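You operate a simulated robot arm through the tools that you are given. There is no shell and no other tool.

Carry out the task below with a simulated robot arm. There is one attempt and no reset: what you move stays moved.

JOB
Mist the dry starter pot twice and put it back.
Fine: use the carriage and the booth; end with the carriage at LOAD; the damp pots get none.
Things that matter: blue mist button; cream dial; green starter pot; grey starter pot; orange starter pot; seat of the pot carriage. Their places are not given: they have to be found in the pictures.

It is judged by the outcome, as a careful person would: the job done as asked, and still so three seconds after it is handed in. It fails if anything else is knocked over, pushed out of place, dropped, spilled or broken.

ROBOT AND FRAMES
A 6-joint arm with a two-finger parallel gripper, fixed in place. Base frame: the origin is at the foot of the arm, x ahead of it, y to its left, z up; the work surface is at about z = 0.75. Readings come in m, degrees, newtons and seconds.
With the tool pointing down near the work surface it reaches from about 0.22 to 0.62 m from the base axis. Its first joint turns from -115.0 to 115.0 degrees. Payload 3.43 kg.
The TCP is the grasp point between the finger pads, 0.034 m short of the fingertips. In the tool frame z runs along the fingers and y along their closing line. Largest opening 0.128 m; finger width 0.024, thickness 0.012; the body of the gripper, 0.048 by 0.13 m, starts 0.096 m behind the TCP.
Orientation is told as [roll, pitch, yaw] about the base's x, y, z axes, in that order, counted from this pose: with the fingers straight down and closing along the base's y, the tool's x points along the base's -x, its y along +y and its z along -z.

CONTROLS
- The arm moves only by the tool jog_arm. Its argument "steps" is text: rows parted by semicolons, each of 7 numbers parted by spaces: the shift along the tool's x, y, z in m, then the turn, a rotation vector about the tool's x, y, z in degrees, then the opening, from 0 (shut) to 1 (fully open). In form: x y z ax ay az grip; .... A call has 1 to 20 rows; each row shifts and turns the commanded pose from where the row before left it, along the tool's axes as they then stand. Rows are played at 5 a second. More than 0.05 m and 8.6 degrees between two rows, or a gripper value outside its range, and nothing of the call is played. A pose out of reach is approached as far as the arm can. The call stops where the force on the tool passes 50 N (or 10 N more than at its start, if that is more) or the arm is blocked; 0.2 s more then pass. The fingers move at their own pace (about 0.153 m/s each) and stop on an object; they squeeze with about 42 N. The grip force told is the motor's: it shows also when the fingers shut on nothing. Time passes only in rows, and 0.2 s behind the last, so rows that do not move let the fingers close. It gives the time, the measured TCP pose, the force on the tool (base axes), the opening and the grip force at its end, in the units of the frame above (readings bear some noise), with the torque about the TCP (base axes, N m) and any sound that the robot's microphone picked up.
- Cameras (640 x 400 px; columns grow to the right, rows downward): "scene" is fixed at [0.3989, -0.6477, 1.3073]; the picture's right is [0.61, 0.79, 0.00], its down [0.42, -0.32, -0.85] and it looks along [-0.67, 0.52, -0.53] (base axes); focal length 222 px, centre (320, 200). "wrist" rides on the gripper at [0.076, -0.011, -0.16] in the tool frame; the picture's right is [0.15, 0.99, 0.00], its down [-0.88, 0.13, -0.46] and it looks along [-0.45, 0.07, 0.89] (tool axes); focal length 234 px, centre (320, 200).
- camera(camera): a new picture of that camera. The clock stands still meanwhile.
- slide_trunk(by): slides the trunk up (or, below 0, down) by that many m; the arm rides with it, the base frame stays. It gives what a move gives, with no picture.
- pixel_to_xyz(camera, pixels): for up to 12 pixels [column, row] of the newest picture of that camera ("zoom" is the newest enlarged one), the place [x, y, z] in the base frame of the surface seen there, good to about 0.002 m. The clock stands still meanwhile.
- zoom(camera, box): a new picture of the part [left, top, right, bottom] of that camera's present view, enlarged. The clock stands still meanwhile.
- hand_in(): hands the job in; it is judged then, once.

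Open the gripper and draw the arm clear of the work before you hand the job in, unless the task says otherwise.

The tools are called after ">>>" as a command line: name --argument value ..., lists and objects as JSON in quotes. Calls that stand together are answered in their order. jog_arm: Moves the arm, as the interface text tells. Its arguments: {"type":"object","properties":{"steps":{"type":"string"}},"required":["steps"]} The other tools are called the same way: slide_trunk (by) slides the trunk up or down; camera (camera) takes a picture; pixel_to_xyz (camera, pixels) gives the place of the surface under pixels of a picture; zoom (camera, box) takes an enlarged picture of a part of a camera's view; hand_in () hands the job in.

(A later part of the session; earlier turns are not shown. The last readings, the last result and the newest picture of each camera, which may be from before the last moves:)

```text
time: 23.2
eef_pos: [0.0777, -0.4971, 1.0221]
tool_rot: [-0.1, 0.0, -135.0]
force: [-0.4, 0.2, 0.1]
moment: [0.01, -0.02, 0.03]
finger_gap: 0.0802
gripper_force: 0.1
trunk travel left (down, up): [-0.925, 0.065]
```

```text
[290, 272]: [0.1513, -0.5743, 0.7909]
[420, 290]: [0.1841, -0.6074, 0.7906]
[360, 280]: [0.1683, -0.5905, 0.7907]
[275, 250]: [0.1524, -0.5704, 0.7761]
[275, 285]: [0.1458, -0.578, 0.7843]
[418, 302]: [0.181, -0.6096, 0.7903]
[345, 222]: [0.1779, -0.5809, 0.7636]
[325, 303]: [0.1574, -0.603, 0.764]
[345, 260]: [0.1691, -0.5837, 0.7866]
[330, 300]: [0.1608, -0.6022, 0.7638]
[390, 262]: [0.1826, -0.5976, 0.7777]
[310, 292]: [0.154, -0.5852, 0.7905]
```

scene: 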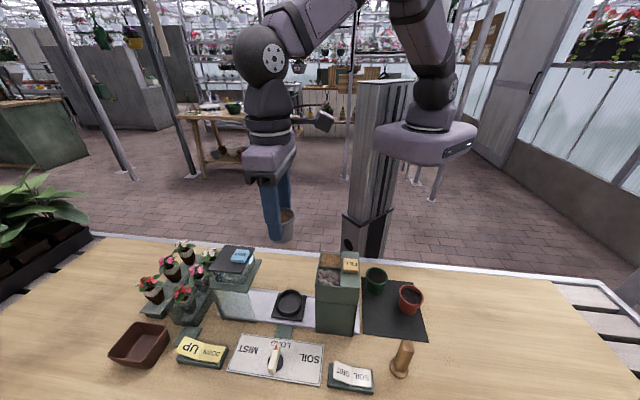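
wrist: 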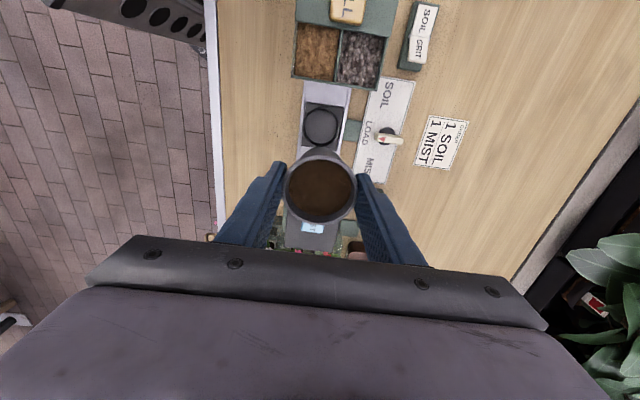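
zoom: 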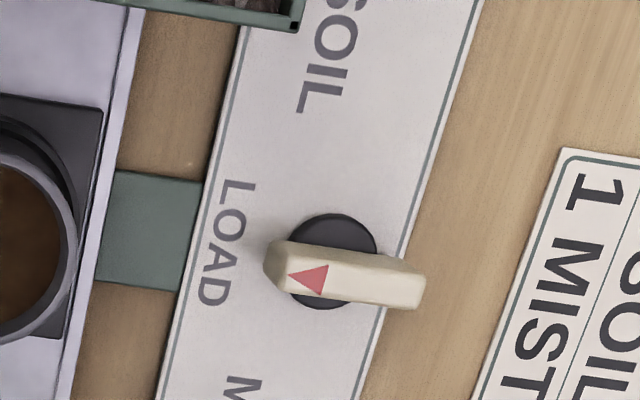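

The dial axis comes out at about (0.1688,-0.590) with handle top z 0.791. I move there at height, turning the tool to yaw -45 so the fingers close across the handle, with the gap reduced.

>>> jog_arm --steps "0 0.0259 0 0 0 0 0.4; 0 0.0259 0 0 0 0 0.4; 0 0.0259 0 0 0 0 0.4; 0 0.0259 0 0 0 0 0.4; 0 0.0259 0 0 0 0 0.4; 0 0 0 0 0 -8.182 0.4; 0 0 0 0 0 -8.182 0.4; 0 0 0 0 0 -8.182 0.4; 0 0 0 0 0 -8.182 0.4; 0 0 0 0 0 -8.182 0.4; 0 0 0 0 0 -8.182 0.4; 0 0 0 0 0 -8.182 0.4; 0 0 0 0 0 -8.182 0.4; 0 0 0 0 0 -8.182 0.4; 0 0 0 0 0 -8.182 0.4; 0 0 0 0 0 -8.182 0.4; 0 0 0 0 0 0 0.4"

>>> camera --camera "scene"

>>> camera --camera "wrist"

```text
time: 26.8
eef_pos: [0.1715, -0.5932, 1.0189]
tool_rot: [0.1, 0.0, -44.9]
force: [-0.2, -0.3, -0.6]
moment: [0.0, 0.0, -0.01]
finger_gap: 0.0513
gripper_force: 0.1
trunk travel left (down, up): [-0.925, 0.065]
```

```text
taken
```

scene: 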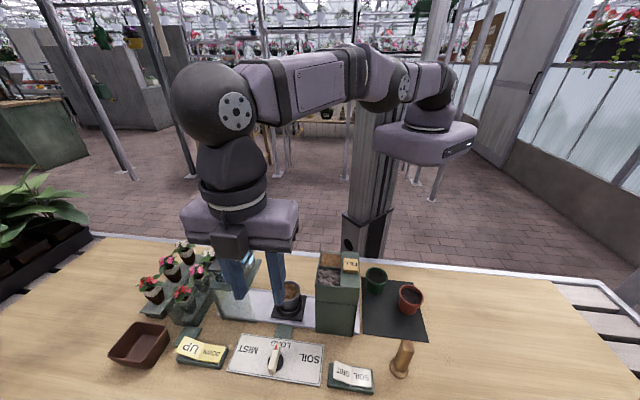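

```text
taken
```

wrist: 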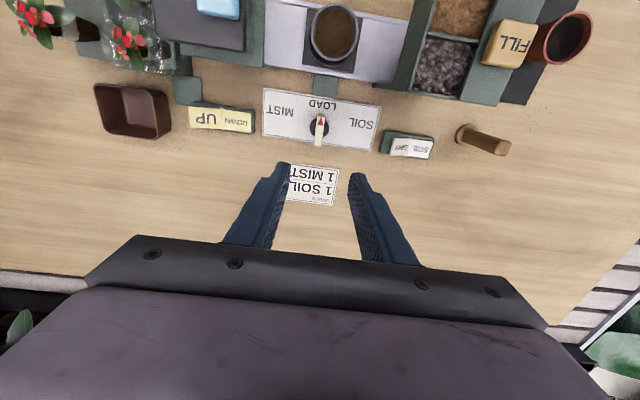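

Arm reaches fine. I correct 4 mm and descend to z≈0.87, then check the knob between the fingers.

>>> jog_arm --steps "0.004 0 0.03 0 0 0 0.4; 0 0 0.03 0 0 0 0.4; 0 0 0.03 0 0 0 0.4; 0 0 0.03 0 0 0 0.4; 0 0 0.03 0 0 0 0.4; 0 0 0 0 0 0 0.4; 0 0 0 0 0 0 0.4"

>>> camera --camera "scene"

>>> zoom --camera "wrist" --box '[240, 90, 400, 210]'

```text
time: 28.4
eef_pos: [0.1675, -0.5818, 0.8723]
tool_rot: [-0.1, -0.1, -45.0]
force: [0.3, 0.0, -0.3]
moment: [0.01, 0.01, 0.0]
finger_gap: 0.0513
gripper_force: 0.0
out of reach, approached as far as the arm can: row 4, 5
trunk travel left (down, up): [-0.925, 0.065]
```

```text
taken
```

scene: 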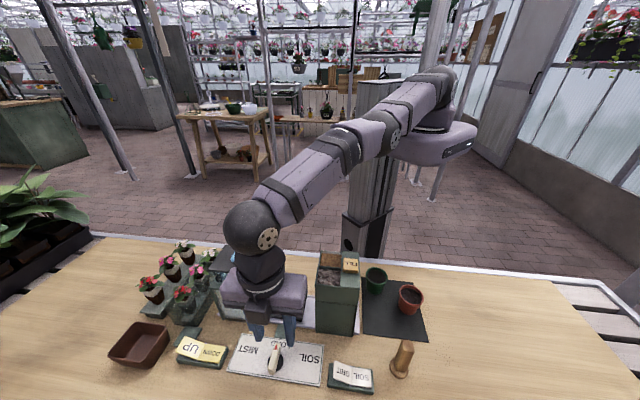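

```text
3.33 times, centred on (320, 150) of wrist
```

zoom: 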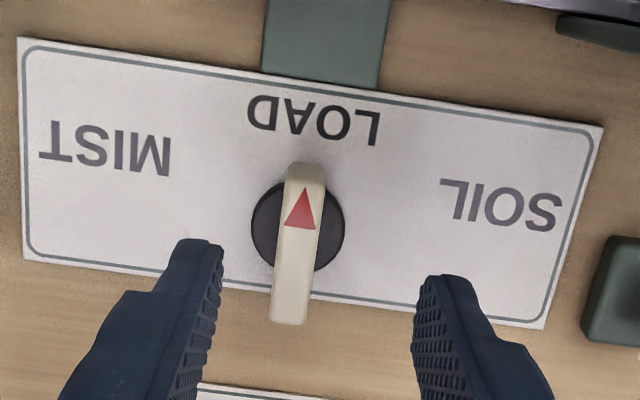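

At this height the arm is stretched to its limit (rows 4-5 out of reach), so the trunk should come down to give more reach. I check the arm's heights first to see that lowering keeps the links clear of the rig.

>>> pixel_to_xyz --camera "scene" --pixels '[[425, 145], [470, 140], [400, 125], [360, 145], [300, 195], [250, 230], [265, 285], [435, 110], [380, 110], [400, 155], [450, 150], [330, 205]]'

```text
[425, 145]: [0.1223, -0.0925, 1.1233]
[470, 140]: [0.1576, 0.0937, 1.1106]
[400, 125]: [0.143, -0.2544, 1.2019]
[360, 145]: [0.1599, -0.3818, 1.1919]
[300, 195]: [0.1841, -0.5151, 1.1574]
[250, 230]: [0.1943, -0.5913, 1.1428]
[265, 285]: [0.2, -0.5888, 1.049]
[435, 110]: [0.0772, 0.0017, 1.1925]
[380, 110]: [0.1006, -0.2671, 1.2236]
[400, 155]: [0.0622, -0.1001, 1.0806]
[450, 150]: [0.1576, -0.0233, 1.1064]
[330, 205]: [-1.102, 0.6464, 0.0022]
```

The shoulder is at z≈1.2 and the wrist joint near 1.14, so lowering the trunk 0.12 m levels them and keeps the forearm well above the hopper. First I raise the tool by 0.10 m.

>>> jog_arm --steps "0 0 -0.025 0 0 0 0.4; 0 0 -0.025 0 0 0 0.4; 0 0 -0.025 0 0 0 0.4; 0 0 -0.025 0 0 0 0.4; 0 0 0 0 0 0 0.4; 0 0 0 0 0 0 0.4"

```text
time: 29.8
eef_pos: [0.1661, -0.5898, 0.972]
tool_rot: [0.1, 0.2, -44.9]
force: [0.7, 1.0, -0.2]
moment: [0.02, -0.01, 0.0]
finger_gap: 0.0513
gripper_force: 0.0
out of reach, approached as far as the arm can: row 2, 3
trunk travel left (down, up): [-0.925, 0.065]
```

Now at z 0.972. I slide the trunk down by 0.12 m.

>>> slide_trunk --by -0.12

>>> camera --camera "scene"

>>> zoom --camera "wrist" --box '[240, 90, 400, 230]'

```text
time: 31.3
eef_pos: [0.1662, -0.5901, 0.8518]
tool_rot: [0.1, 0.2, -45.0]
force: [-0.2, 0.9, 0.6]
moment: [0.01, 0.03, -0.01]
finger_gap: 0.0511
gripper_force: 0.0
trunk travel left (down, up): [-0.805, 0.185]
```

```text
taken
```

scene: 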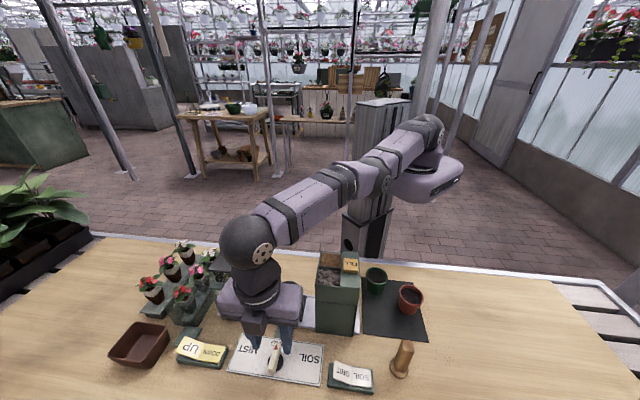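

```text
2.86 times, centred on (320, 160) of wrist
```

zoom: 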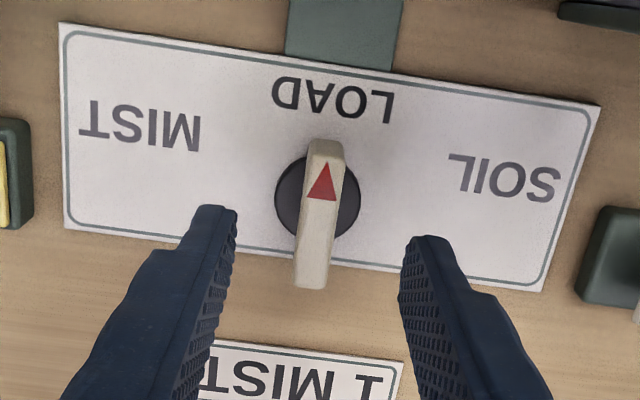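

The trunk move went well; tool at z 0.852 above the knob. I measure the knob and fingers from this close view.

>>> pixel_to_xyz --camera "zoom" --pixels '[[280, 200], [355, 200], [290, 180], [345, 225], [322, 165], [315, 275], [305, 230], [338, 230], [322, 195], [332, 150], [230, 215], [405, 245]]'

```text
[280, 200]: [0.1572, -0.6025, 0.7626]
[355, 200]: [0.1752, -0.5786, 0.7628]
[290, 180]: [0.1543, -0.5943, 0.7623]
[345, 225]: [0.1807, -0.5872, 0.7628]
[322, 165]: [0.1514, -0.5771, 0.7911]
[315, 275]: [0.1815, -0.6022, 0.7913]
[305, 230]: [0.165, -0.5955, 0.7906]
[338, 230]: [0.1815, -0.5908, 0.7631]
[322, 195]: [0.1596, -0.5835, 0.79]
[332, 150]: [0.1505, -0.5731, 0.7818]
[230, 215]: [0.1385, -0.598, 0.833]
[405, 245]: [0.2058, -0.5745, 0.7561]
```

Handle centreline is at 135° through about (0.1675,-0.590), within 1-2 mm of the TCP. I descend 5 cm so the fingertips straddle the handle just above its disc.

>>> jog_arm --steps "-0.001 0.001 0.015 0 0 0 0.4; 0 0 0.015 0 0 0 0.4; 0 0 0.01 0 0 0 0.4; 0 0 0.008 0 0 0 0.4; 0 0 0 0 0 0 0.4; 0 0 0 0 0 0 0.4"

>>> zoom --camera "scene" --box '[215, 310, 335, 395]'

>>> zoom --camera "wrist" --box '[240, 120, 400, 250]'

```text
time: 32.7
eef_pos: [0.1689, -0.5889, 0.8051]
tool_rot: [0.0, 0.1, -45.0]
force: [0.9, -0.2, -0.2]
moment: [-0.02, -0.02, 0.02]
finger_gap: 0.0511
gripper_force: 0.1
trunk travel left (down, up): [-0.805, 0.185]
```

```text
4.71 times, centred on (275, 352) of scene
```

zoom: 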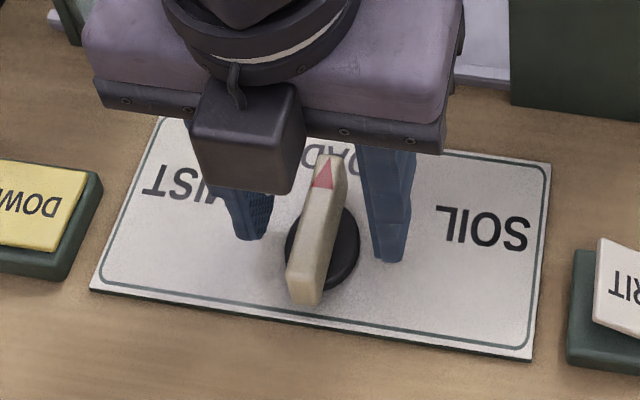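

```text
3.08 times, centred on (320, 185) of wrist
```

zoom: 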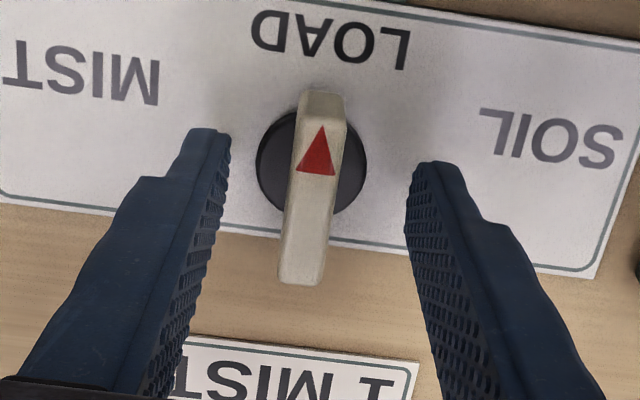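

The fingers straddle the handle symmetrically enough. I close on it gradually.

>>> jog_arm --steps "0 0 0 0 0 0 0.3; 0 0 0 0 0 0 0.22; 0 0 0 0 0 0 0.17; 0 0 0 0 0 0 0.13; 0 0 0 0 0 0 0.1; 0 0 0 0 0 0 0.07; 0 0 0 0 0 0 0.05; 0 0 0 0 0 0 0.05"

>>> zoom --camera "wrist" --box '[240, 120, 400, 250]'

```text
time: 34.5
eef_pos: [0.1668, -0.5915, 0.8052]
tool_rot: [0.0, 0.1, -45.1]
force: [-9.0, -10.1, -0.5]
moment: [-0.42, 0.24, -0.05]
finger_gap: 0.0131
gripper_force: 46.0
trunk travel left (down, up): [-0.805, 0.185]
```

```text
3.08 times, centred on (320, 185) of wrist
```

zoom: 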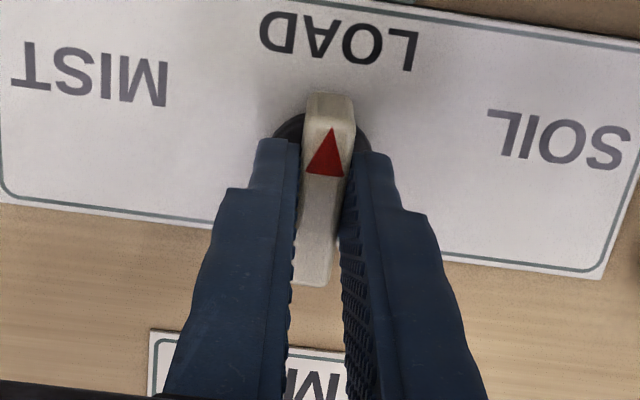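

Gripped (13 mm) with a 13 N side load toward the booth side, so I'm slightly off along the closing line. I ease 1.5 mm that way.

>>> jog_arm --steps "0 -0.0015 0 0 0 0 0.05; 0 0 0 0 0 0 0.05"

```text
time: 35.1
eef_pos: [0.1668, -0.5905, 0.8052]
tool_rot: [0.0, 0.1, -45.1]
force: [-11.6, -11.4, -0.9]
moment: [-0.63, -0.07, -0.07]
finger_gap: 0.0127
gripper_force: 44.6
trunk travel left (down, up): [-0.805, 0.185]
```

The side load rose slightly instead. I try 2.5 mm the other way and read again.

>>> jog_arm --steps "0 0.0025 0 0 0 0 0.05; 0 0 0 0 0 0 0.05; 0 0 0 0 0 0 0.05"

```text
time: 35.9
eef_pos: [0.1672, -0.5912, 0.8055]
tool_rot: [0.0, 0.2, -45.0]
force: [-12.9, -14.5, 8.4]
moment: [0.02, 0.32, -0.07]
finger_gap: 0.0129
gripper_force: 44.5
trunk travel left (down, up): [-0.805, 0.185]
```

Load grew to 19 N, so the right direction is toward the booth. I move 4 mm that way.

>>> jog_arm --steps "0 -0.002 0 0 0 0 0.05; 0 -0.002 0 0 0 0 0.05; 0 0 0 0 0 0 0.05; 0 0 0 0 0 0 0.05"

```text
time: 36.9
eef_pos: [0.1669, -0.5908, 0.8055]
tool_rot: [0.0, -0.1, -45.0]
force: [4.9, -13.5, 15.0]
moment: [0.31, 0.56, -0.02]
finger_gap: 0.0129
gripper_force: 45.1
trunk travel left (down, up): [-0.805, 0.185]
```

The loads look like friction-locked stress. I loosen the fingers slightly (gap ~17 mm) to relieve it and read the free pose.

>>> jog_arm --steps "0 0 0 0 0 0 0.14; 0 0 0 0 0 0 0.14; 0 0 0 0 0 0 0.14"

>>> zoom --camera "wrist" --box '[240, 120, 400, 250]'

```text
time: 37.7
eef_pos: [0.165, -0.5897, 0.8029]
tool_rot: [0.2, 0.1, -45.0]
force: [0.0, 0.0, 0.9]
moment: [-0.02, 0.02, 0.02]
finger_gap: 0.0178
gripper_force: 0.1
trunk travel left (down, up): [-0.805, 0.185]
```

```text
3.08 times, centred on (320, 185) of wrist
```

zoom: 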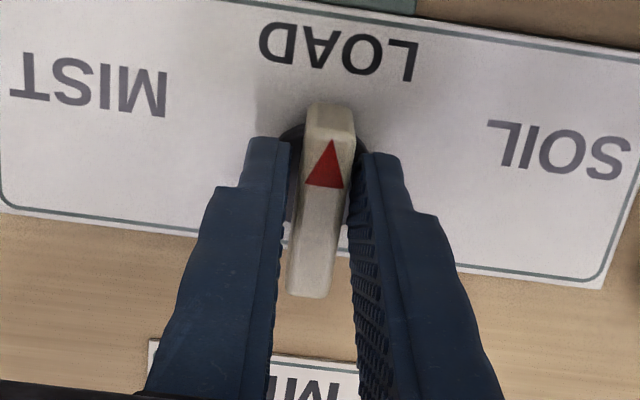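

Forces are zero when loose; the finger midpoint is ~2 mm toward the booth side from the handle centre. I shift 2 mm back, keep a loose cradle (gap ~15.5 mm), and turn 40° counter-clockwise toward MIST in small steps.

>>> jog_arm --steps "0.001 0.002 0 0 0 0 0.125; 0 0 0 0 0 0 0.12; 0 0 0 0 0 -4 0.12; 0 0 0 0 0 -4 0.12; 0 0 0 0 0 -4 0.12; 0 0 0 0 0 -4 0.12; 0 0 0 0 0 -4 0.12; 0 0 0 0 0 -4 0.12; 0 0 0 0 0 -4 0.12; 0 0 0 0 0 -4 0.12; 0 0 0 0 0 -4 0.12; 0 0 0 0 0 -4 0.12; 0 0 0 0 0 0 0.12"

>>> camera --camera "scene"

>>> zoom --camera "wrist" --box '[220, 90, 420, 250]'

```text
time: 40.5
eef_pos: [0.1671, -0.5898, 0.8042]
tool_rot: [0.2, 0.0, -4.9]
force: [-1.5, -4.7, 3.6]
moment: [-0.22, 0.04, -0.1]
finger_gap: 0.0185
gripper_force: 3.1
trunk travel left (down, up): [-0.805, 0.185]
```

```text
taken
```

scene: 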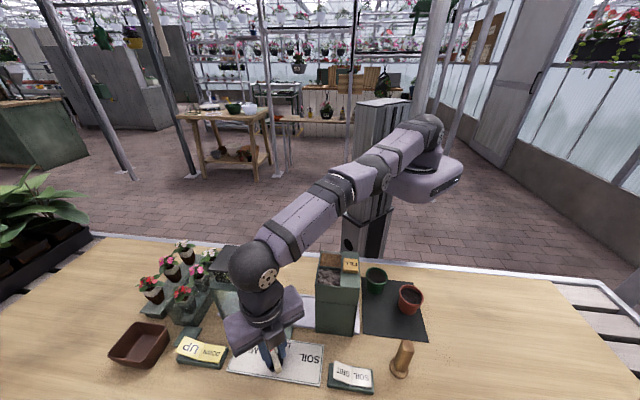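

```text
2.50 times, centred on (320, 170) of wrist
```

zoom: 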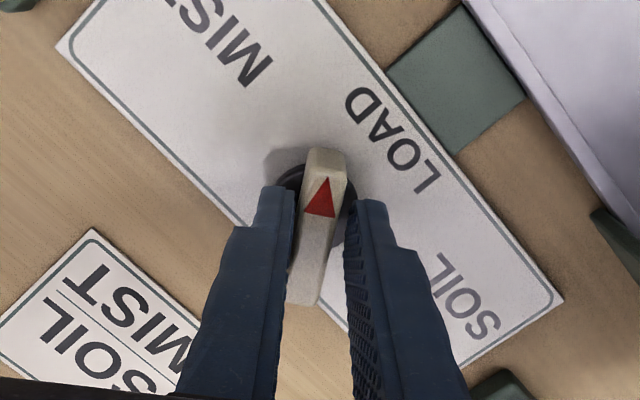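

The handle follows (pointer now between LOAD and MIST). I continue turning another 32°.

>>> jog_arm --steps "0 0 0 0 0 -4 0.12; 0 0 0 0 0 -4 0.12; 0 0 0 0 0 -4 0.12; 0 0 0 0 0 -4 0.12; 0 0 0 0 0 -4 0.12; 0 0 0 0 0 -4 0.12; 0 0 0 0 0 -4 0.12; 0 0 0 0 0 -4 0.12; 0 0 0 0 0 0 0.12"

>>> zoom --camera "wrist" --box '[200, 60, 440, 260]'

>>> zoom --camera "scene" --box '[195, 230, 355, 390]'

```text
time: 42.5
eef_pos: [0.1682, -0.5925, 0.8033]
tool_rot: [0.0, 0.0, 26.9]
force: [-0.3, -12.2, -2.4]
moment: [-0.36, 0.06, -0.22]
finger_gap: 0.0216
gripper_force: 5.2
trunk travel left (down, up): [-0.805, 0.185]
```

```text
2.00 times, centred on (320, 160) of wrist
```

zoom: 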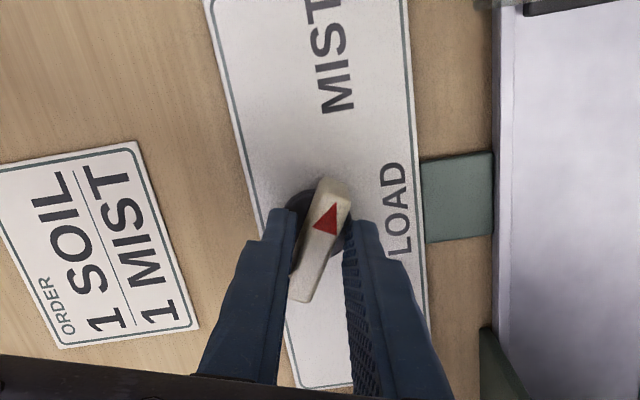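

```text
2.50 times, centred on (275, 310) of scene
```

zoom: 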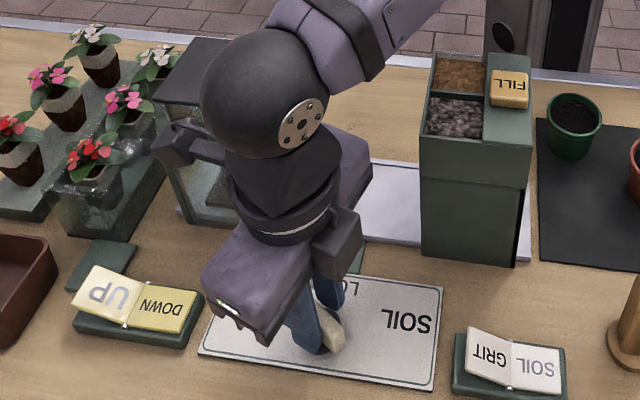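

The handle has turned about 60° and resists a bit. I check whether the carriage has moved to the booth.

>>> zoom --camera "scene" --box '[200, 240, 300, 330]'

>>> zoom --camera "wrist" --box '[340, 0, 640, 200]'

```text
4.44 times, centred on (250, 285) of scene
```

zoom: 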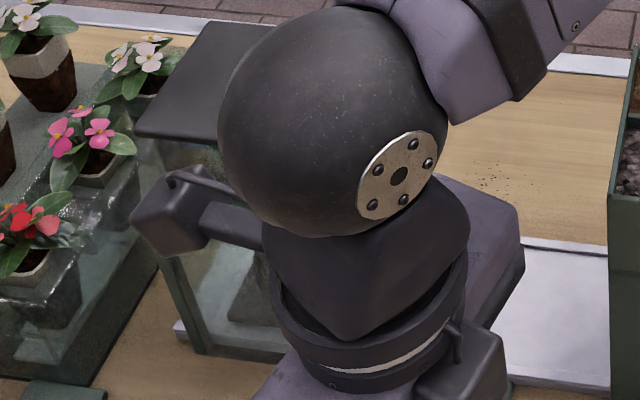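

```text
2.00 times, centred on (490, 100) of wrist
```

zoom: 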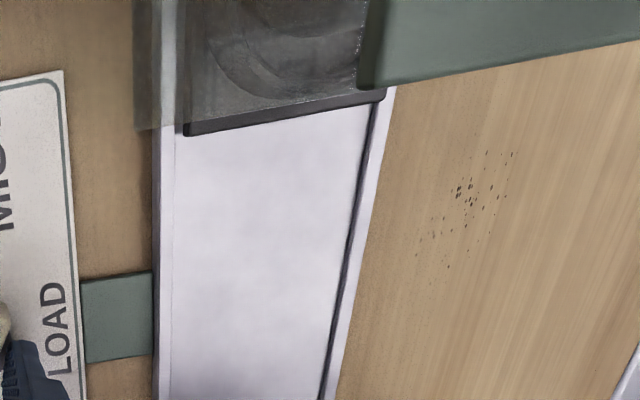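

The carriage has driven into the booth (its plate is visible behind the glass). I open the fingers to see where the handle rests.

>>> jog_arm --steps "0 0 0 0 0 0 0.25; 0 0 0 0 0 0 0.3; 0 0 0 0 0 0 0.3"

>>> zoom --camera "wrist" --box '[200, 60, 440, 260]'

```text
time: 43.3
eef_pos: [0.167, -0.5901, 0.8054]
tool_rot: [0.2, -0.1, 27.0]
force: [-0.6, -0.6, 0.1]
moment: [-0.01, -0.01, -0.04]
finger_gap: 0.0383
gripper_force: 0.1
trunk travel left (down, up): [-0.805, 0.185]
```

```text
2.00 times, centred on (320, 160) of wrist
```

zoom: 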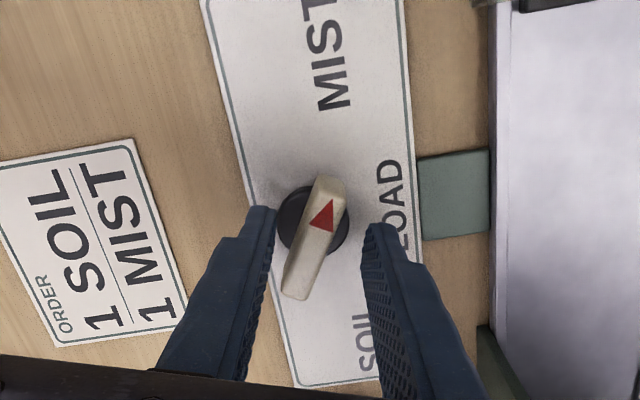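

I measure the handle's present angle.

>>> pixel_to_xyz --camera "zoom" --pixels '[[330, 195], [302, 285], [316, 240], [325, 215], [310, 262], [285, 220], [345, 235], [335, 85]]'

```text
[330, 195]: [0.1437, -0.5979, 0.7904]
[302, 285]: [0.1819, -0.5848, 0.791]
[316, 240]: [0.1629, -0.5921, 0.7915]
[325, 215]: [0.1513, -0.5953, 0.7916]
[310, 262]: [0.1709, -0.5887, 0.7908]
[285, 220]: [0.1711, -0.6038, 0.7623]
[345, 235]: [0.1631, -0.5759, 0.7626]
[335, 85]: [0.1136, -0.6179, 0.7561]
```

The handle points at ~199°, i.e. 64° turned from LOAD. I check the carriage's position inside the booth.

>>> zoom --camera "wrist" --box '[340, 0, 640, 200]'

>>> pixel_to_xyz --camera "zoom" --pixels '[[190, 130], [285, 110], [375, 98], [285, 128], [190, 140], [230, 200], [280, 40], [400, 75], [160, 120], [620, 40]]'

```text
2.00 times, centred on (490, 100) of wrist
```

zoom: 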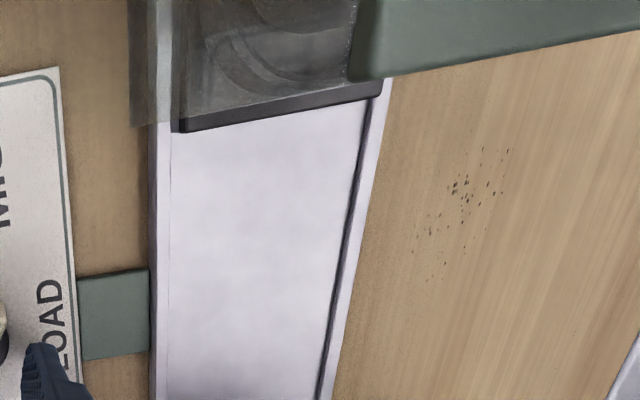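

```text
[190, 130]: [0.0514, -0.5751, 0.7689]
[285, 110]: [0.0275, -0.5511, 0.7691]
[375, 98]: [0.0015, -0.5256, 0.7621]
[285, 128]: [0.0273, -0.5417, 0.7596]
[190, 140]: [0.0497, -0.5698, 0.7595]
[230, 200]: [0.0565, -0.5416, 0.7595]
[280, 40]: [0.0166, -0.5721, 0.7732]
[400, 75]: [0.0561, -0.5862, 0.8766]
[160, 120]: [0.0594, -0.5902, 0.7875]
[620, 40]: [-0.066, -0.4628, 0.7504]
```

The seat has travelled about 0.11 m along the rail, which puts it near the booth's middle. I raise the tool clear to view the dial and booth from the scene camera.

>>> jog_arm --steps "0 0 -0.02 0 0 0 0.3; 0 0 -0.03 0 0 0 0.3; 0 0 -0.03 0 0 0 0.3; 0 0 -0.03 0 0 0 0.3; 0 0 -0.03 0 0 0 0.3; 0 0 -0.03 0 0 0 0.3; 0 0 -0.03 0 0 0 0.3; 0 0 0 0 0 0 0.3"

>>> camera --camera "scene"

>>> camera --camera "wrist"

```text
time: 45.1
eef_pos: [0.1658, -0.5805, 1.0042]
tool_rot: [0.1, -0.1, 26.9]
force: [0.1, -0.4, 0.7]
moment: [-0.02, -0.02, 0.02]
finger_gap: 0.0382
gripper_force: 0.1
out of reach, approached as far as the arm can: row 6
trunk travel left (down, up): [-0.805, 0.185]
```

```text
taken
```

scene: 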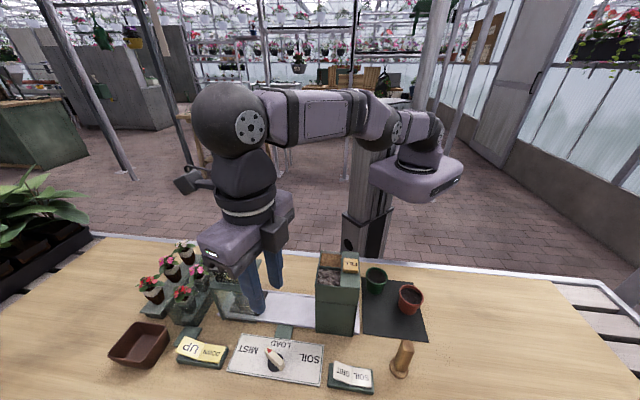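

```text
taken
```

wrist: 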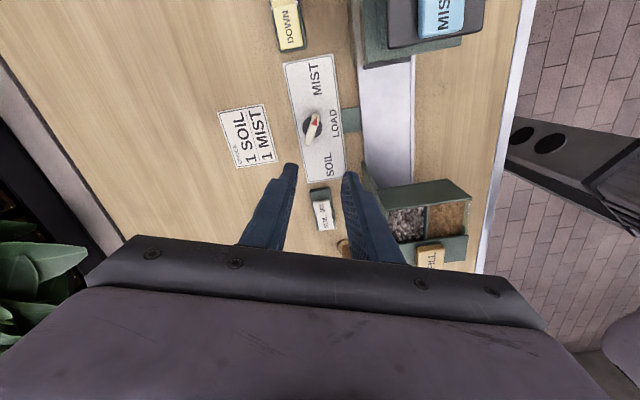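

>>> zoom --camera "scene" --box '[195, 255, 355, 395]'

>>> zoom --camera "scene" --box '[225, 330, 325, 390]'

```text
2.86 times, centred on (275, 325) of scene
```

zoom: 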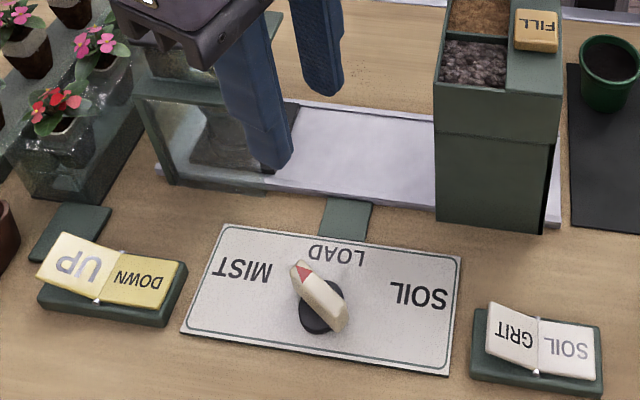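

```text
6.40 times, centred on (275, 360) of scene
```

zoom: 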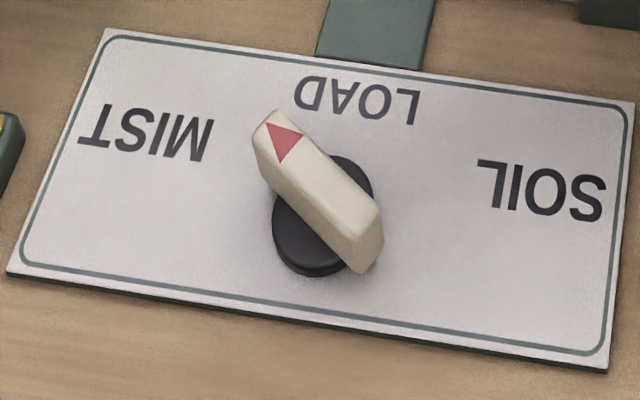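

I measure the handle direction from the scene zoom to compare with the MIST label.

>>> pixel_to_xyz --camera "zoom" --pixels '[[285, 125], [362, 215], [325, 175], [300, 148], [345, 195], [150, 133], [545, 190], [300, 235], [350, 170], [310, 262]]'

```text
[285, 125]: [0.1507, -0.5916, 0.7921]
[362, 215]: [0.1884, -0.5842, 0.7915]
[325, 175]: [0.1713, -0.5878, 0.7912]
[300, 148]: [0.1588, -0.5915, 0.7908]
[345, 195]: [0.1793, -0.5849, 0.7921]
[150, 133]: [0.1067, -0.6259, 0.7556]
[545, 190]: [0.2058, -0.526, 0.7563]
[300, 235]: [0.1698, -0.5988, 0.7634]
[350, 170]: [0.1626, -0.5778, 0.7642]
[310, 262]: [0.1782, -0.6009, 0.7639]
```

Handle is at roughly 60° turned. I move the arm aside (over the free bench to the right) to see the booth's inside from the scene camera.

>>> jog_arm --steps "-0.035 0.0114 0 0 0 0 0.2; -0.035 0.0114 0 0 0 0 0.1; -0.035 0.0114 0 0 0 0 0; -0.035 0.0114 0 0 0 0 0; -0.035 0.0114 0 0 0 0 0; 0 0 0 0 0 0 0"

>>> camera --camera "scene"

>>> zoom --camera "scene" --box '[195, 235, 325, 385]'

```text
time: 46.5
eef_pos: [0.2954, -0.4548, 1.0048]
tool_rot: [0.1, -0.1, 26.9]
force: [0.0, -0.6, -0.3]
moment: [-0.01, 0.01, 0.03]
finger_gap: 0.0001
gripper_force: 32.7
trunk travel left (down, up): [-0.805, 0.185]
```

```text
taken
```

scene: 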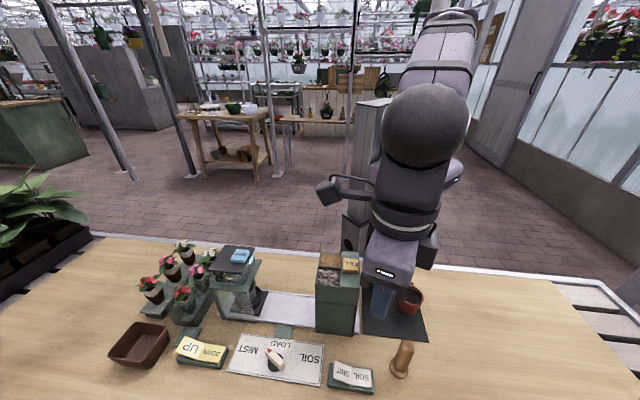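

```text
2.67 times, centred on (260, 310) of scene
```

zoom: 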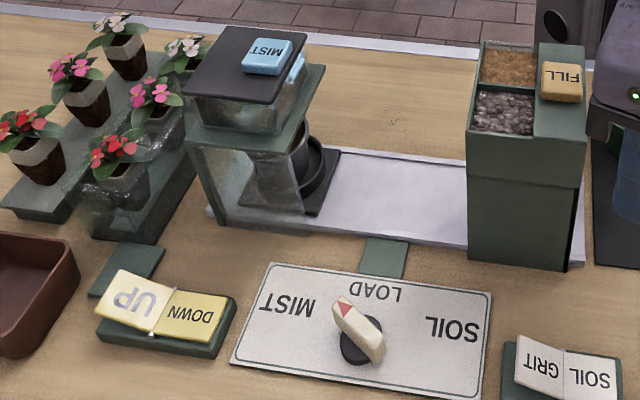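

The pot seems to be only near the booth's right edge. I zoom in to see how far it is from the booth's centre.

>>> zoom --camera "scene" --box '[205, 240, 295, 330]'

>>> pixel_to_xyz --camera "zoom" --pixels '[[395, 245], [380, 290], [372, 190], [350, 200], [410, 225], [440, 220], [330, 310], [345, 170], [365, 320], [375, 260], [300, 230], [130, 340]]'

```text
4.44 times, centred on (250, 285) of scene
```

zoom: 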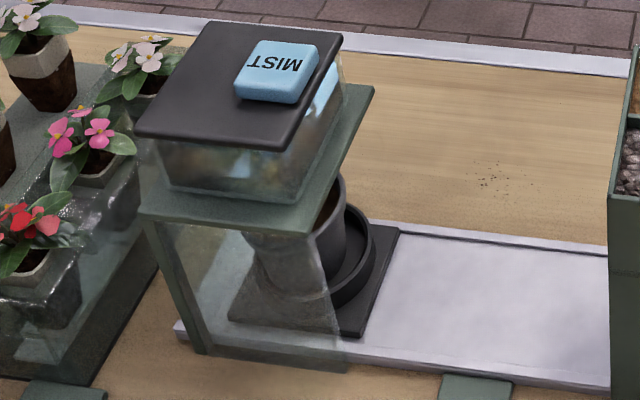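

```text
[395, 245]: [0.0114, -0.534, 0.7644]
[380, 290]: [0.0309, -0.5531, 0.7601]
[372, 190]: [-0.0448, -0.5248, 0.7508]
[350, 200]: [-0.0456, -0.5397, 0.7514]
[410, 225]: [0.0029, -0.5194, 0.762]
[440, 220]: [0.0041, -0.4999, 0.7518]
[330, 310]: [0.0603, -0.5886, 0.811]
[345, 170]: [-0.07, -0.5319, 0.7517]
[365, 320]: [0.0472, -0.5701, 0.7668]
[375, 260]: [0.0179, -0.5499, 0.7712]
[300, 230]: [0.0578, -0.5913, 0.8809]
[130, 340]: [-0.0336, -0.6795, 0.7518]
```

The seat's centre is about 0.109 m from LOAD and the booth's centre about 0.12, so I want to be sure the dial is fully home at MIST. I go back to the dial, aligned with the handle's angle, to nudge it gently further.

>>> jog_arm --steps "0.035 -0.0125 0.021 0 0 0 0.3; 0.035 -0.0125 0.021 0 0 0 0.3; 0.035 -0.0125 0.021 0 0 0 0.3; 0.035 -0.0125 0.021 0 0 0 0.3; 0.035 -0.0125 0.021 0 0 0 0.3; 0 0 0 0 0 5 0.3; 0 0 0 0 0 5 0.3; 0 0 0 0 0 0 0.3"

>>> zoom --camera "wrist" --box '[220, 60, 420, 220]'

```text
time: 48.3
eef_pos: [0.1687, -0.5916, 0.8985]
tool_rot: [0.2, 0.1, 16.9]
force: [-1.2, -0.4, 0.2]
moment: [0.0, -0.02, -0.01]
finger_gap: 0.0383
gripper_force: 0.2
trunk travel left (down, up): [-0.805, 0.185]
```

```text
2.50 times, centred on (320, 140) of wrist
```

zoom: 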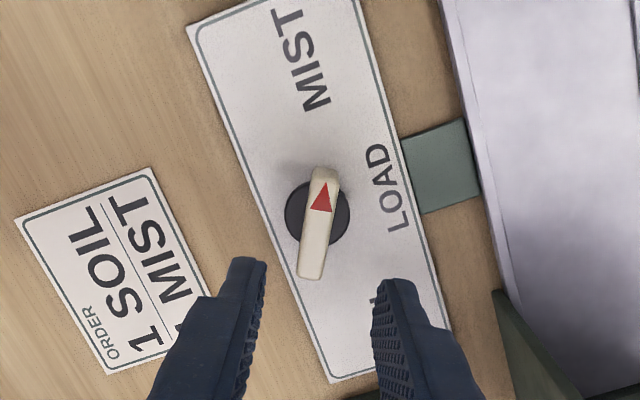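

Handle appears aligned with the tool now, so it sits at ~60-62°. I descend around it and nudge CCW with a loose cradle.

>>> jog_arm --steps "0 0 0.025 0 0 0 0.3; 0 0 0.025 0 0 0 0.3; 0 0 0.025 0 0 0 0.3; 0 0 0.02 0 0 0 0.3; 0 0 0 0 0 0 0.2; 0 0 0 0 0 0 0.13; 0 0 0 0 0 0 0.12; 0 0 0 0 0 0 0.12"

>>> zoom --camera "wrist" --box '[220, 90, 420, 250]'

```text
time: 50.1
eef_pos: [0.1689, -0.5905, 0.8042]
tool_rot: [0.1, 0.0, 17.0]
force: [1.4, -5.0, -0.2]
moment: [-0.17, -0.09, -0.11]
finger_gap: 0.0185
gripper_force: 2.6
trunk travel left (down, up): [-0.805, 0.185]
```

```text
2.50 times, centred on (320, 170) of wrist
```

zoom: 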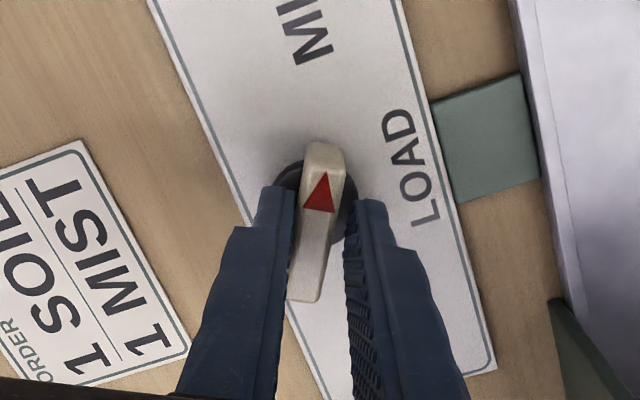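

The fingers are coupled and the handle is ~2.5 mm off-centre (force -5 N), which explains the 18.5 mm gap. I shift that way and recheck the gap.

>>> jog_arm --steps "0 -0.0025 0 0 0 0 0.12; 0 0 0 0 0 0 0.12; 0 0 0 0 0 0 0.12"

```text
time: 50.9
eef_pos: [0.169, -0.5906, 0.8037]
tool_rot: [0.2, 0.0, 16.9]
force: [-0.7, -5.9, 0.7]
moment: [-0.25, 0.04, -0.12]
finger_gap: 0.0189
gripper_force: 3.8
trunk travel left (down, up): [-0.805, 0.185]
```

No change, so the residual gap is probably angular mismatch. I nudge the tool 8° further CCW and read the torque and gap.

>>> jog_arm --steps "0 0 0 0 0 -4 0.12; 0 0 0 0 0 -4 0.12; 0 0 0 0 0 0 0.12"

>>> zoom --camera "wrist" --box '[220, 90, 420, 250]'

```text
time: 51.7
eef_pos: [0.1681, -0.5908, 0.8044]
tool_rot: [0.0, -0.1, 25.0]
force: [-1.6, -16.1, -2.8]
moment: [-0.35, 0.08, -0.26]
finger_gap: 0.0231
gripper_force: 7.2
out of reach, approached as far as the arm can: row 1
trunk travel left (down, up): [-0.805, 0.185]
```

```text
2.50 times, centred on (320, 170) of wrist
```

zoom: 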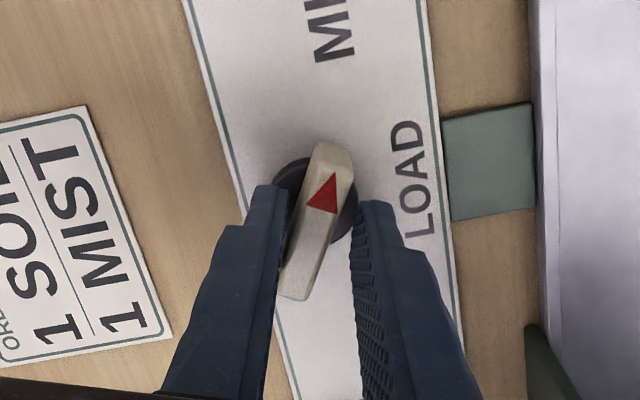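

The handle did not follow the extra 8° (torque rose instead), so the dial is home against its MIST stop at ~60°. I open, lift off, and check the booth and dial once more.

>>> jog_arm --steps "0 0 0 0 0 4 0.2; 0 0 0 0 0 4 0.3; 0 0 0 0 0 0 0.3; 0 0 -0.02 0 0 0 0.3; 0 0 -0.03 0 0 0 0.3; 0 0 -0.03 0 0 0 0.3; 0 0 0 0 0 0 0.3"

>>> zoom --camera "wrist" --box '[220, 60, 420, 220]'

```text
time: 53.3
eef_pos: [0.1673, -0.5862, 0.884]
tool_rot: [0.2, 0.1, 17.1]
force: [-0.4, 0.7, 0.4]
moment: [0.01, 0.0, 0.0]
finger_gap: 0.0382
gripper_force: 0.1
trunk travel left (down, up): [-0.805, 0.185]
```

```text
2.50 times, centred on (320, 140) of wrist
```

zoom: 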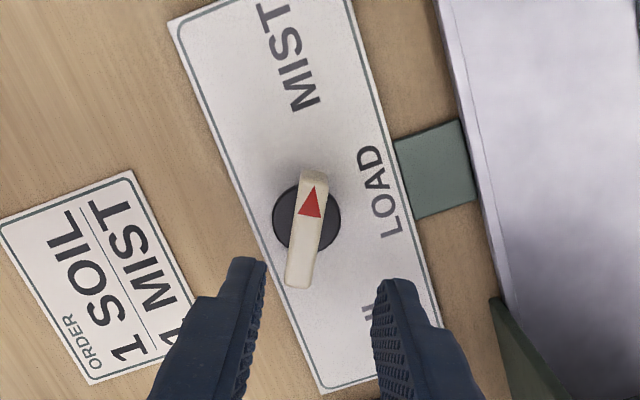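

Dial stays at MIST. I lift, move inward and over to above the blue MIST button near (0.016,-0.573), with the fingers shut.

>>> jog_arm --steps "0.0006 0.0098 -0.0312 0 0 0 0.2; 0.0006 0.0098 -0.0312 0 0 0 0.1; 0.0006 0.0098 -0.0312 0 0 0 0; 0.0006 0.0098 -0.0312 0 0 0 0; 0.0006 0.0098 -0.0312 0 0 0 0; 0.0275 0.0015 0 0 0 0 0; 0.0275 0.0015 0 0 0 0 0; 0.0275 0.0015 0 0 0 0 0; 0.0275 0.0015 0 0 0 0 0; 0.0275 0.0015 0 0 0 0 0; 0 0 0 0 0 0 0; 0 0 0 0 0 0 0"

>>> camera --camera "scene"

>>> camera --camera "wrist"

```text
time: 55.9
eef_pos: [0.0182, -0.5751, 1.0379]
tool_rot: [0.2, 0.0, 17.0]
force: [0.3, -0.1, -0.1]
moment: [0.0, 0.01, 0.0]
finger_gap: 0.0
gripper_force: 33.2
trunk travel left (down, up): [-0.805, 0.185]
```

```text
taken
```

scene: 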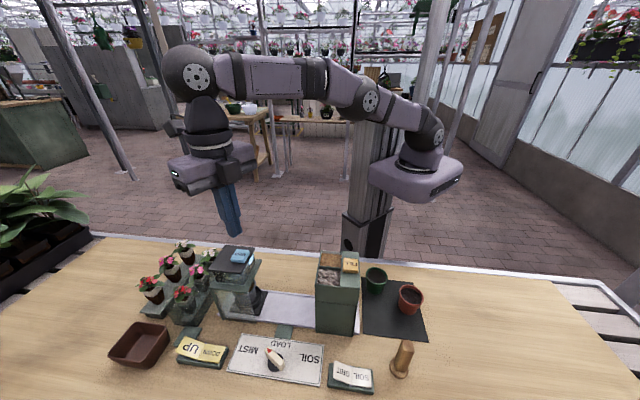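

```text
taken
```

wrist: 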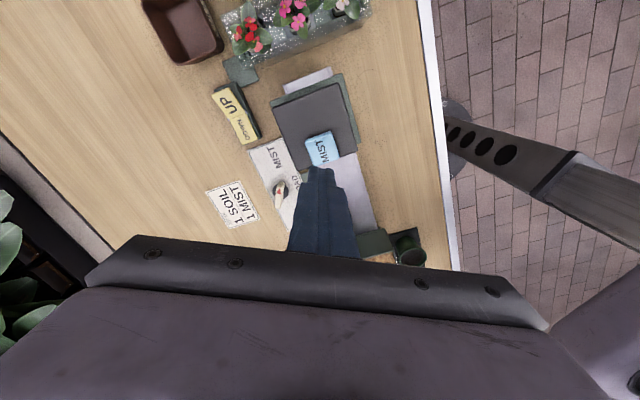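

The fingers are above the booth. I measure the button in both views.

>>> zoom --camera "wrist" --box '[260, 70, 380, 180]'

>>> pixel_to_xyz --camera "zoom" --pixels '[[300, 250], [370, 230], [315, 325], [340, 285], [290, 260], [400, 290], [350, 240], [345, 310]]'

>>> zoom --camera "scene" --box '[205, 235, 285, 325]'

>>> pixel_to_xyz --camera "zoom" --pixels '[[250, 110], [300, 80], [270, 90], [320, 60], [235, 120], [350, 110]]'

```text
3.64 times, centred on (320, 125) of wrist
```

zoom: 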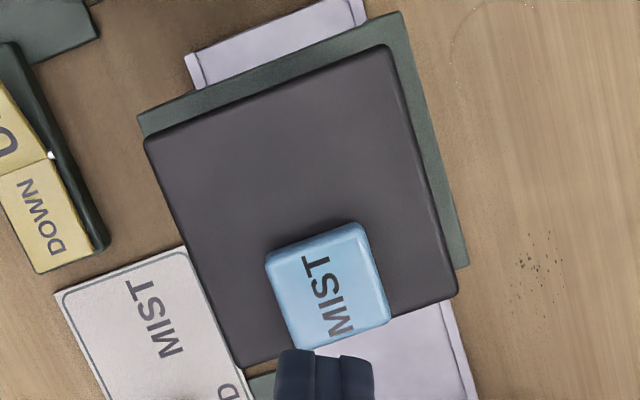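

```text
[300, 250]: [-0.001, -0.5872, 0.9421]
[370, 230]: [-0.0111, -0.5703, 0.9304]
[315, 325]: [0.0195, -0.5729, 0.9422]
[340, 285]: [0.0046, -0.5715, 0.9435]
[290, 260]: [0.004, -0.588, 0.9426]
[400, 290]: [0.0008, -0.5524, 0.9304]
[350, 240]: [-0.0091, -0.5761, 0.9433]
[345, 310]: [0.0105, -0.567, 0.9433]
```

```text
4.44 times, centred on (245, 280) of scene
```

zoom: 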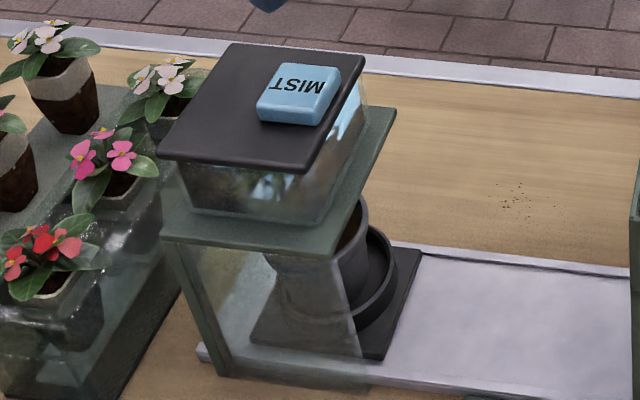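

```text
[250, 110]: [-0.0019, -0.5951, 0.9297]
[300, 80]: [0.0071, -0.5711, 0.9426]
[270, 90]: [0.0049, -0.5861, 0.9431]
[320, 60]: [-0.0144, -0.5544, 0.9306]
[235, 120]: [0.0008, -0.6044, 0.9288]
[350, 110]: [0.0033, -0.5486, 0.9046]
```

Button top centre ≈ (0.0065,-0.574,0.943). I centre over it and come down to ~9 mm above it.

>>> jog_arm --steps "0.0107 0.005 0 0 0 0 0; 0 0 0.02 0 0 0 0; 0 0 0.02 0 0 0 0; 0 0 0.012 0 0 0 0; 0 0 0 0 0 0 0; 0 0 0 0 0 0 0"

>>> zoom --camera "scene" --box '[205, 225, 285, 325]'

>>> zoom --camera "wrist" --box '[250, 80, 390, 200]'

```text
time: 57.3
eef_pos: [0.0057, -0.5727, 0.9874]
tool_rot: [0.2, -0.1, 17.0]
force: [0.0, 0.8, -0.2]
moment: [0.01, -0.01, 0.0]
finger_gap: 0.0001
gripper_force: 32.6
trunk travel left (down, up): [-0.805, 0.185]
```

```text
4.00 times, centred on (245, 275) of scene
```

zoom: 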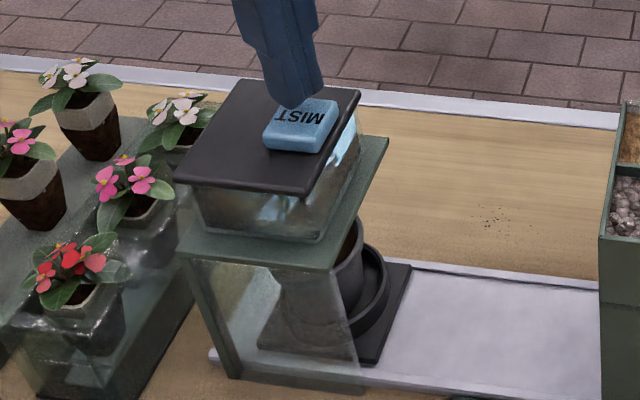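

```text
3.33 times, centred on (320, 140) of wrist
```

zoom: 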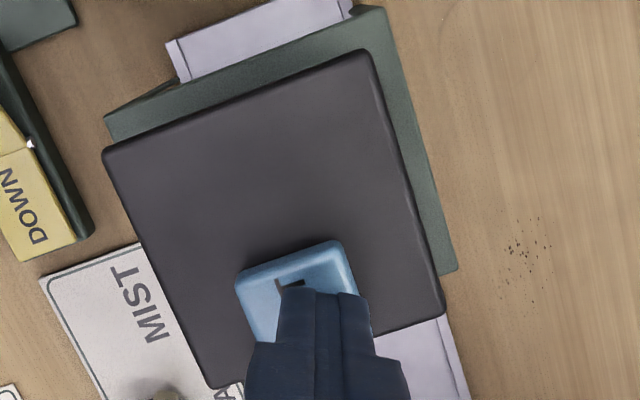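

Fingertips are ~10 mm above the button and centred on it. I press down slowly in 2 mm steps, then come back up within the same call at the first contact depth.

>>> jog_arm --steps "0 0 0.003 0 0 0 0; 0 0 0.003 0 0 0 0; 0 0 0.002 0 0 0 0; 0 0 0.002 0 0 0 0; 0 0 0.001 0 0 0 0"

```text
time: 58.5
eef_pos: [0.0059, -0.5719, 0.9779]
tool_rot: [0.2, 0.0, 17.0]
force: [0.8, -0.3, -0.3]
moment: [0.01, -0.02, -0.01]
finger_gap: 0.0
gripper_force: 32.8
trunk travel left (down, up): [-0.805, 0.185]
```

No contact yet at z 0.978. I continue in 1.5 mm steps.

>>> jog_arm --steps "0 0 0.0015 0 0 0 0; 0 0 0.0015 0 0 0 0; 0 0 0 0 0 0 0"

```text
time: 59.3
eef_pos: [0.0066, -0.5724, 0.9737]
tool_rot: [0.3, 0.1, 17.1]
force: [-0.4, 0.2, 0.9]
moment: [0.02, 0.03, 0.02]
finger_gap: 0.0
gripper_force: 33.1
trunk travel left (down, up): [-0.805, 0.185]
```

>>> jog_arm --steps "0 0 0.0015 0 0 0 0; 0 0 0.0015 0 0 0 0; 0 0 0 0 0 0 0"

>>> zoom --camera "scene" --box '[205, 225, 285, 325]'

```text
time: 60.1
eef_pos: [0.0059, -0.5729, 0.9697]
tool_rot: [0.2, 0.0, 17.0]
force: [1.7, 1.5, 2.3]
moment: [0.02, -0.06, -0.01]
finger_gap: 0.0
gripper_force: 33.0
trunk travel left (down, up): [-0.805, 0.185]
heard: click
```

```text
4.00 times, centred on (245, 275) of scene
```

zoom: 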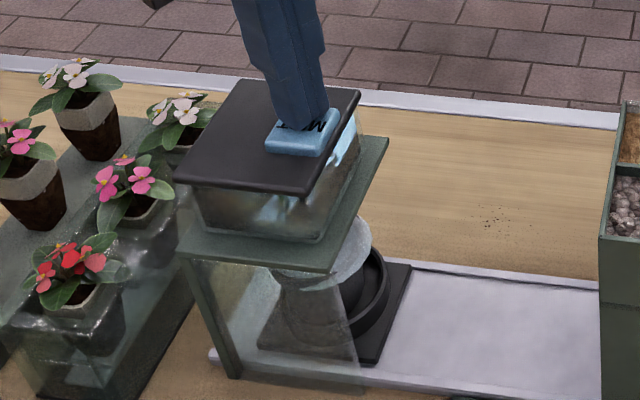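

A click was heard and a mist cloud shows over the pot: first mist. I release by raising 12 mm and wait a moment.

>>> jog_arm --steps "0 0 -0.006 0 0 0 0; 0 0 -0.006 0 0 0 0; 0 0 0 0 0 0 0; 0 0 0 0 0 0 0; 0 0 0 0 0 0 0"

>>> zoom --camera "scene" --box '[205, 225, 285, 325]'

```text
time: 61.3
eef_pos: [0.0047, -0.5713, 0.9819]
tool_rot: [0.2, 0.0, 17.1]
force: [1.1, 0.0, -0.1]
moment: [-0.03, -0.03, -0.01]
finger_gap: 0.0002
gripper_force: 32.8
trunk travel left (down, up): [-0.805, 0.185]
```

```text
4.00 times, centred on (245, 275) of scene
```

zoom: 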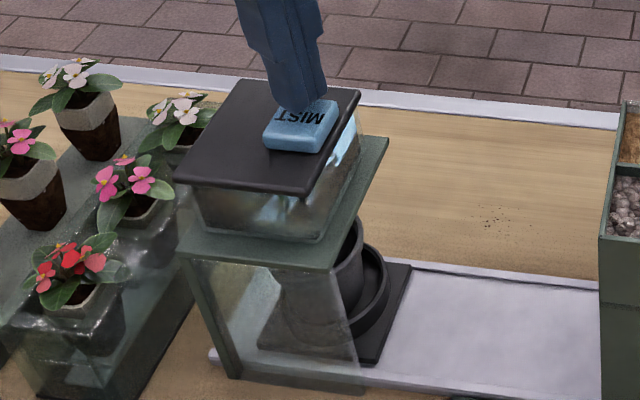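

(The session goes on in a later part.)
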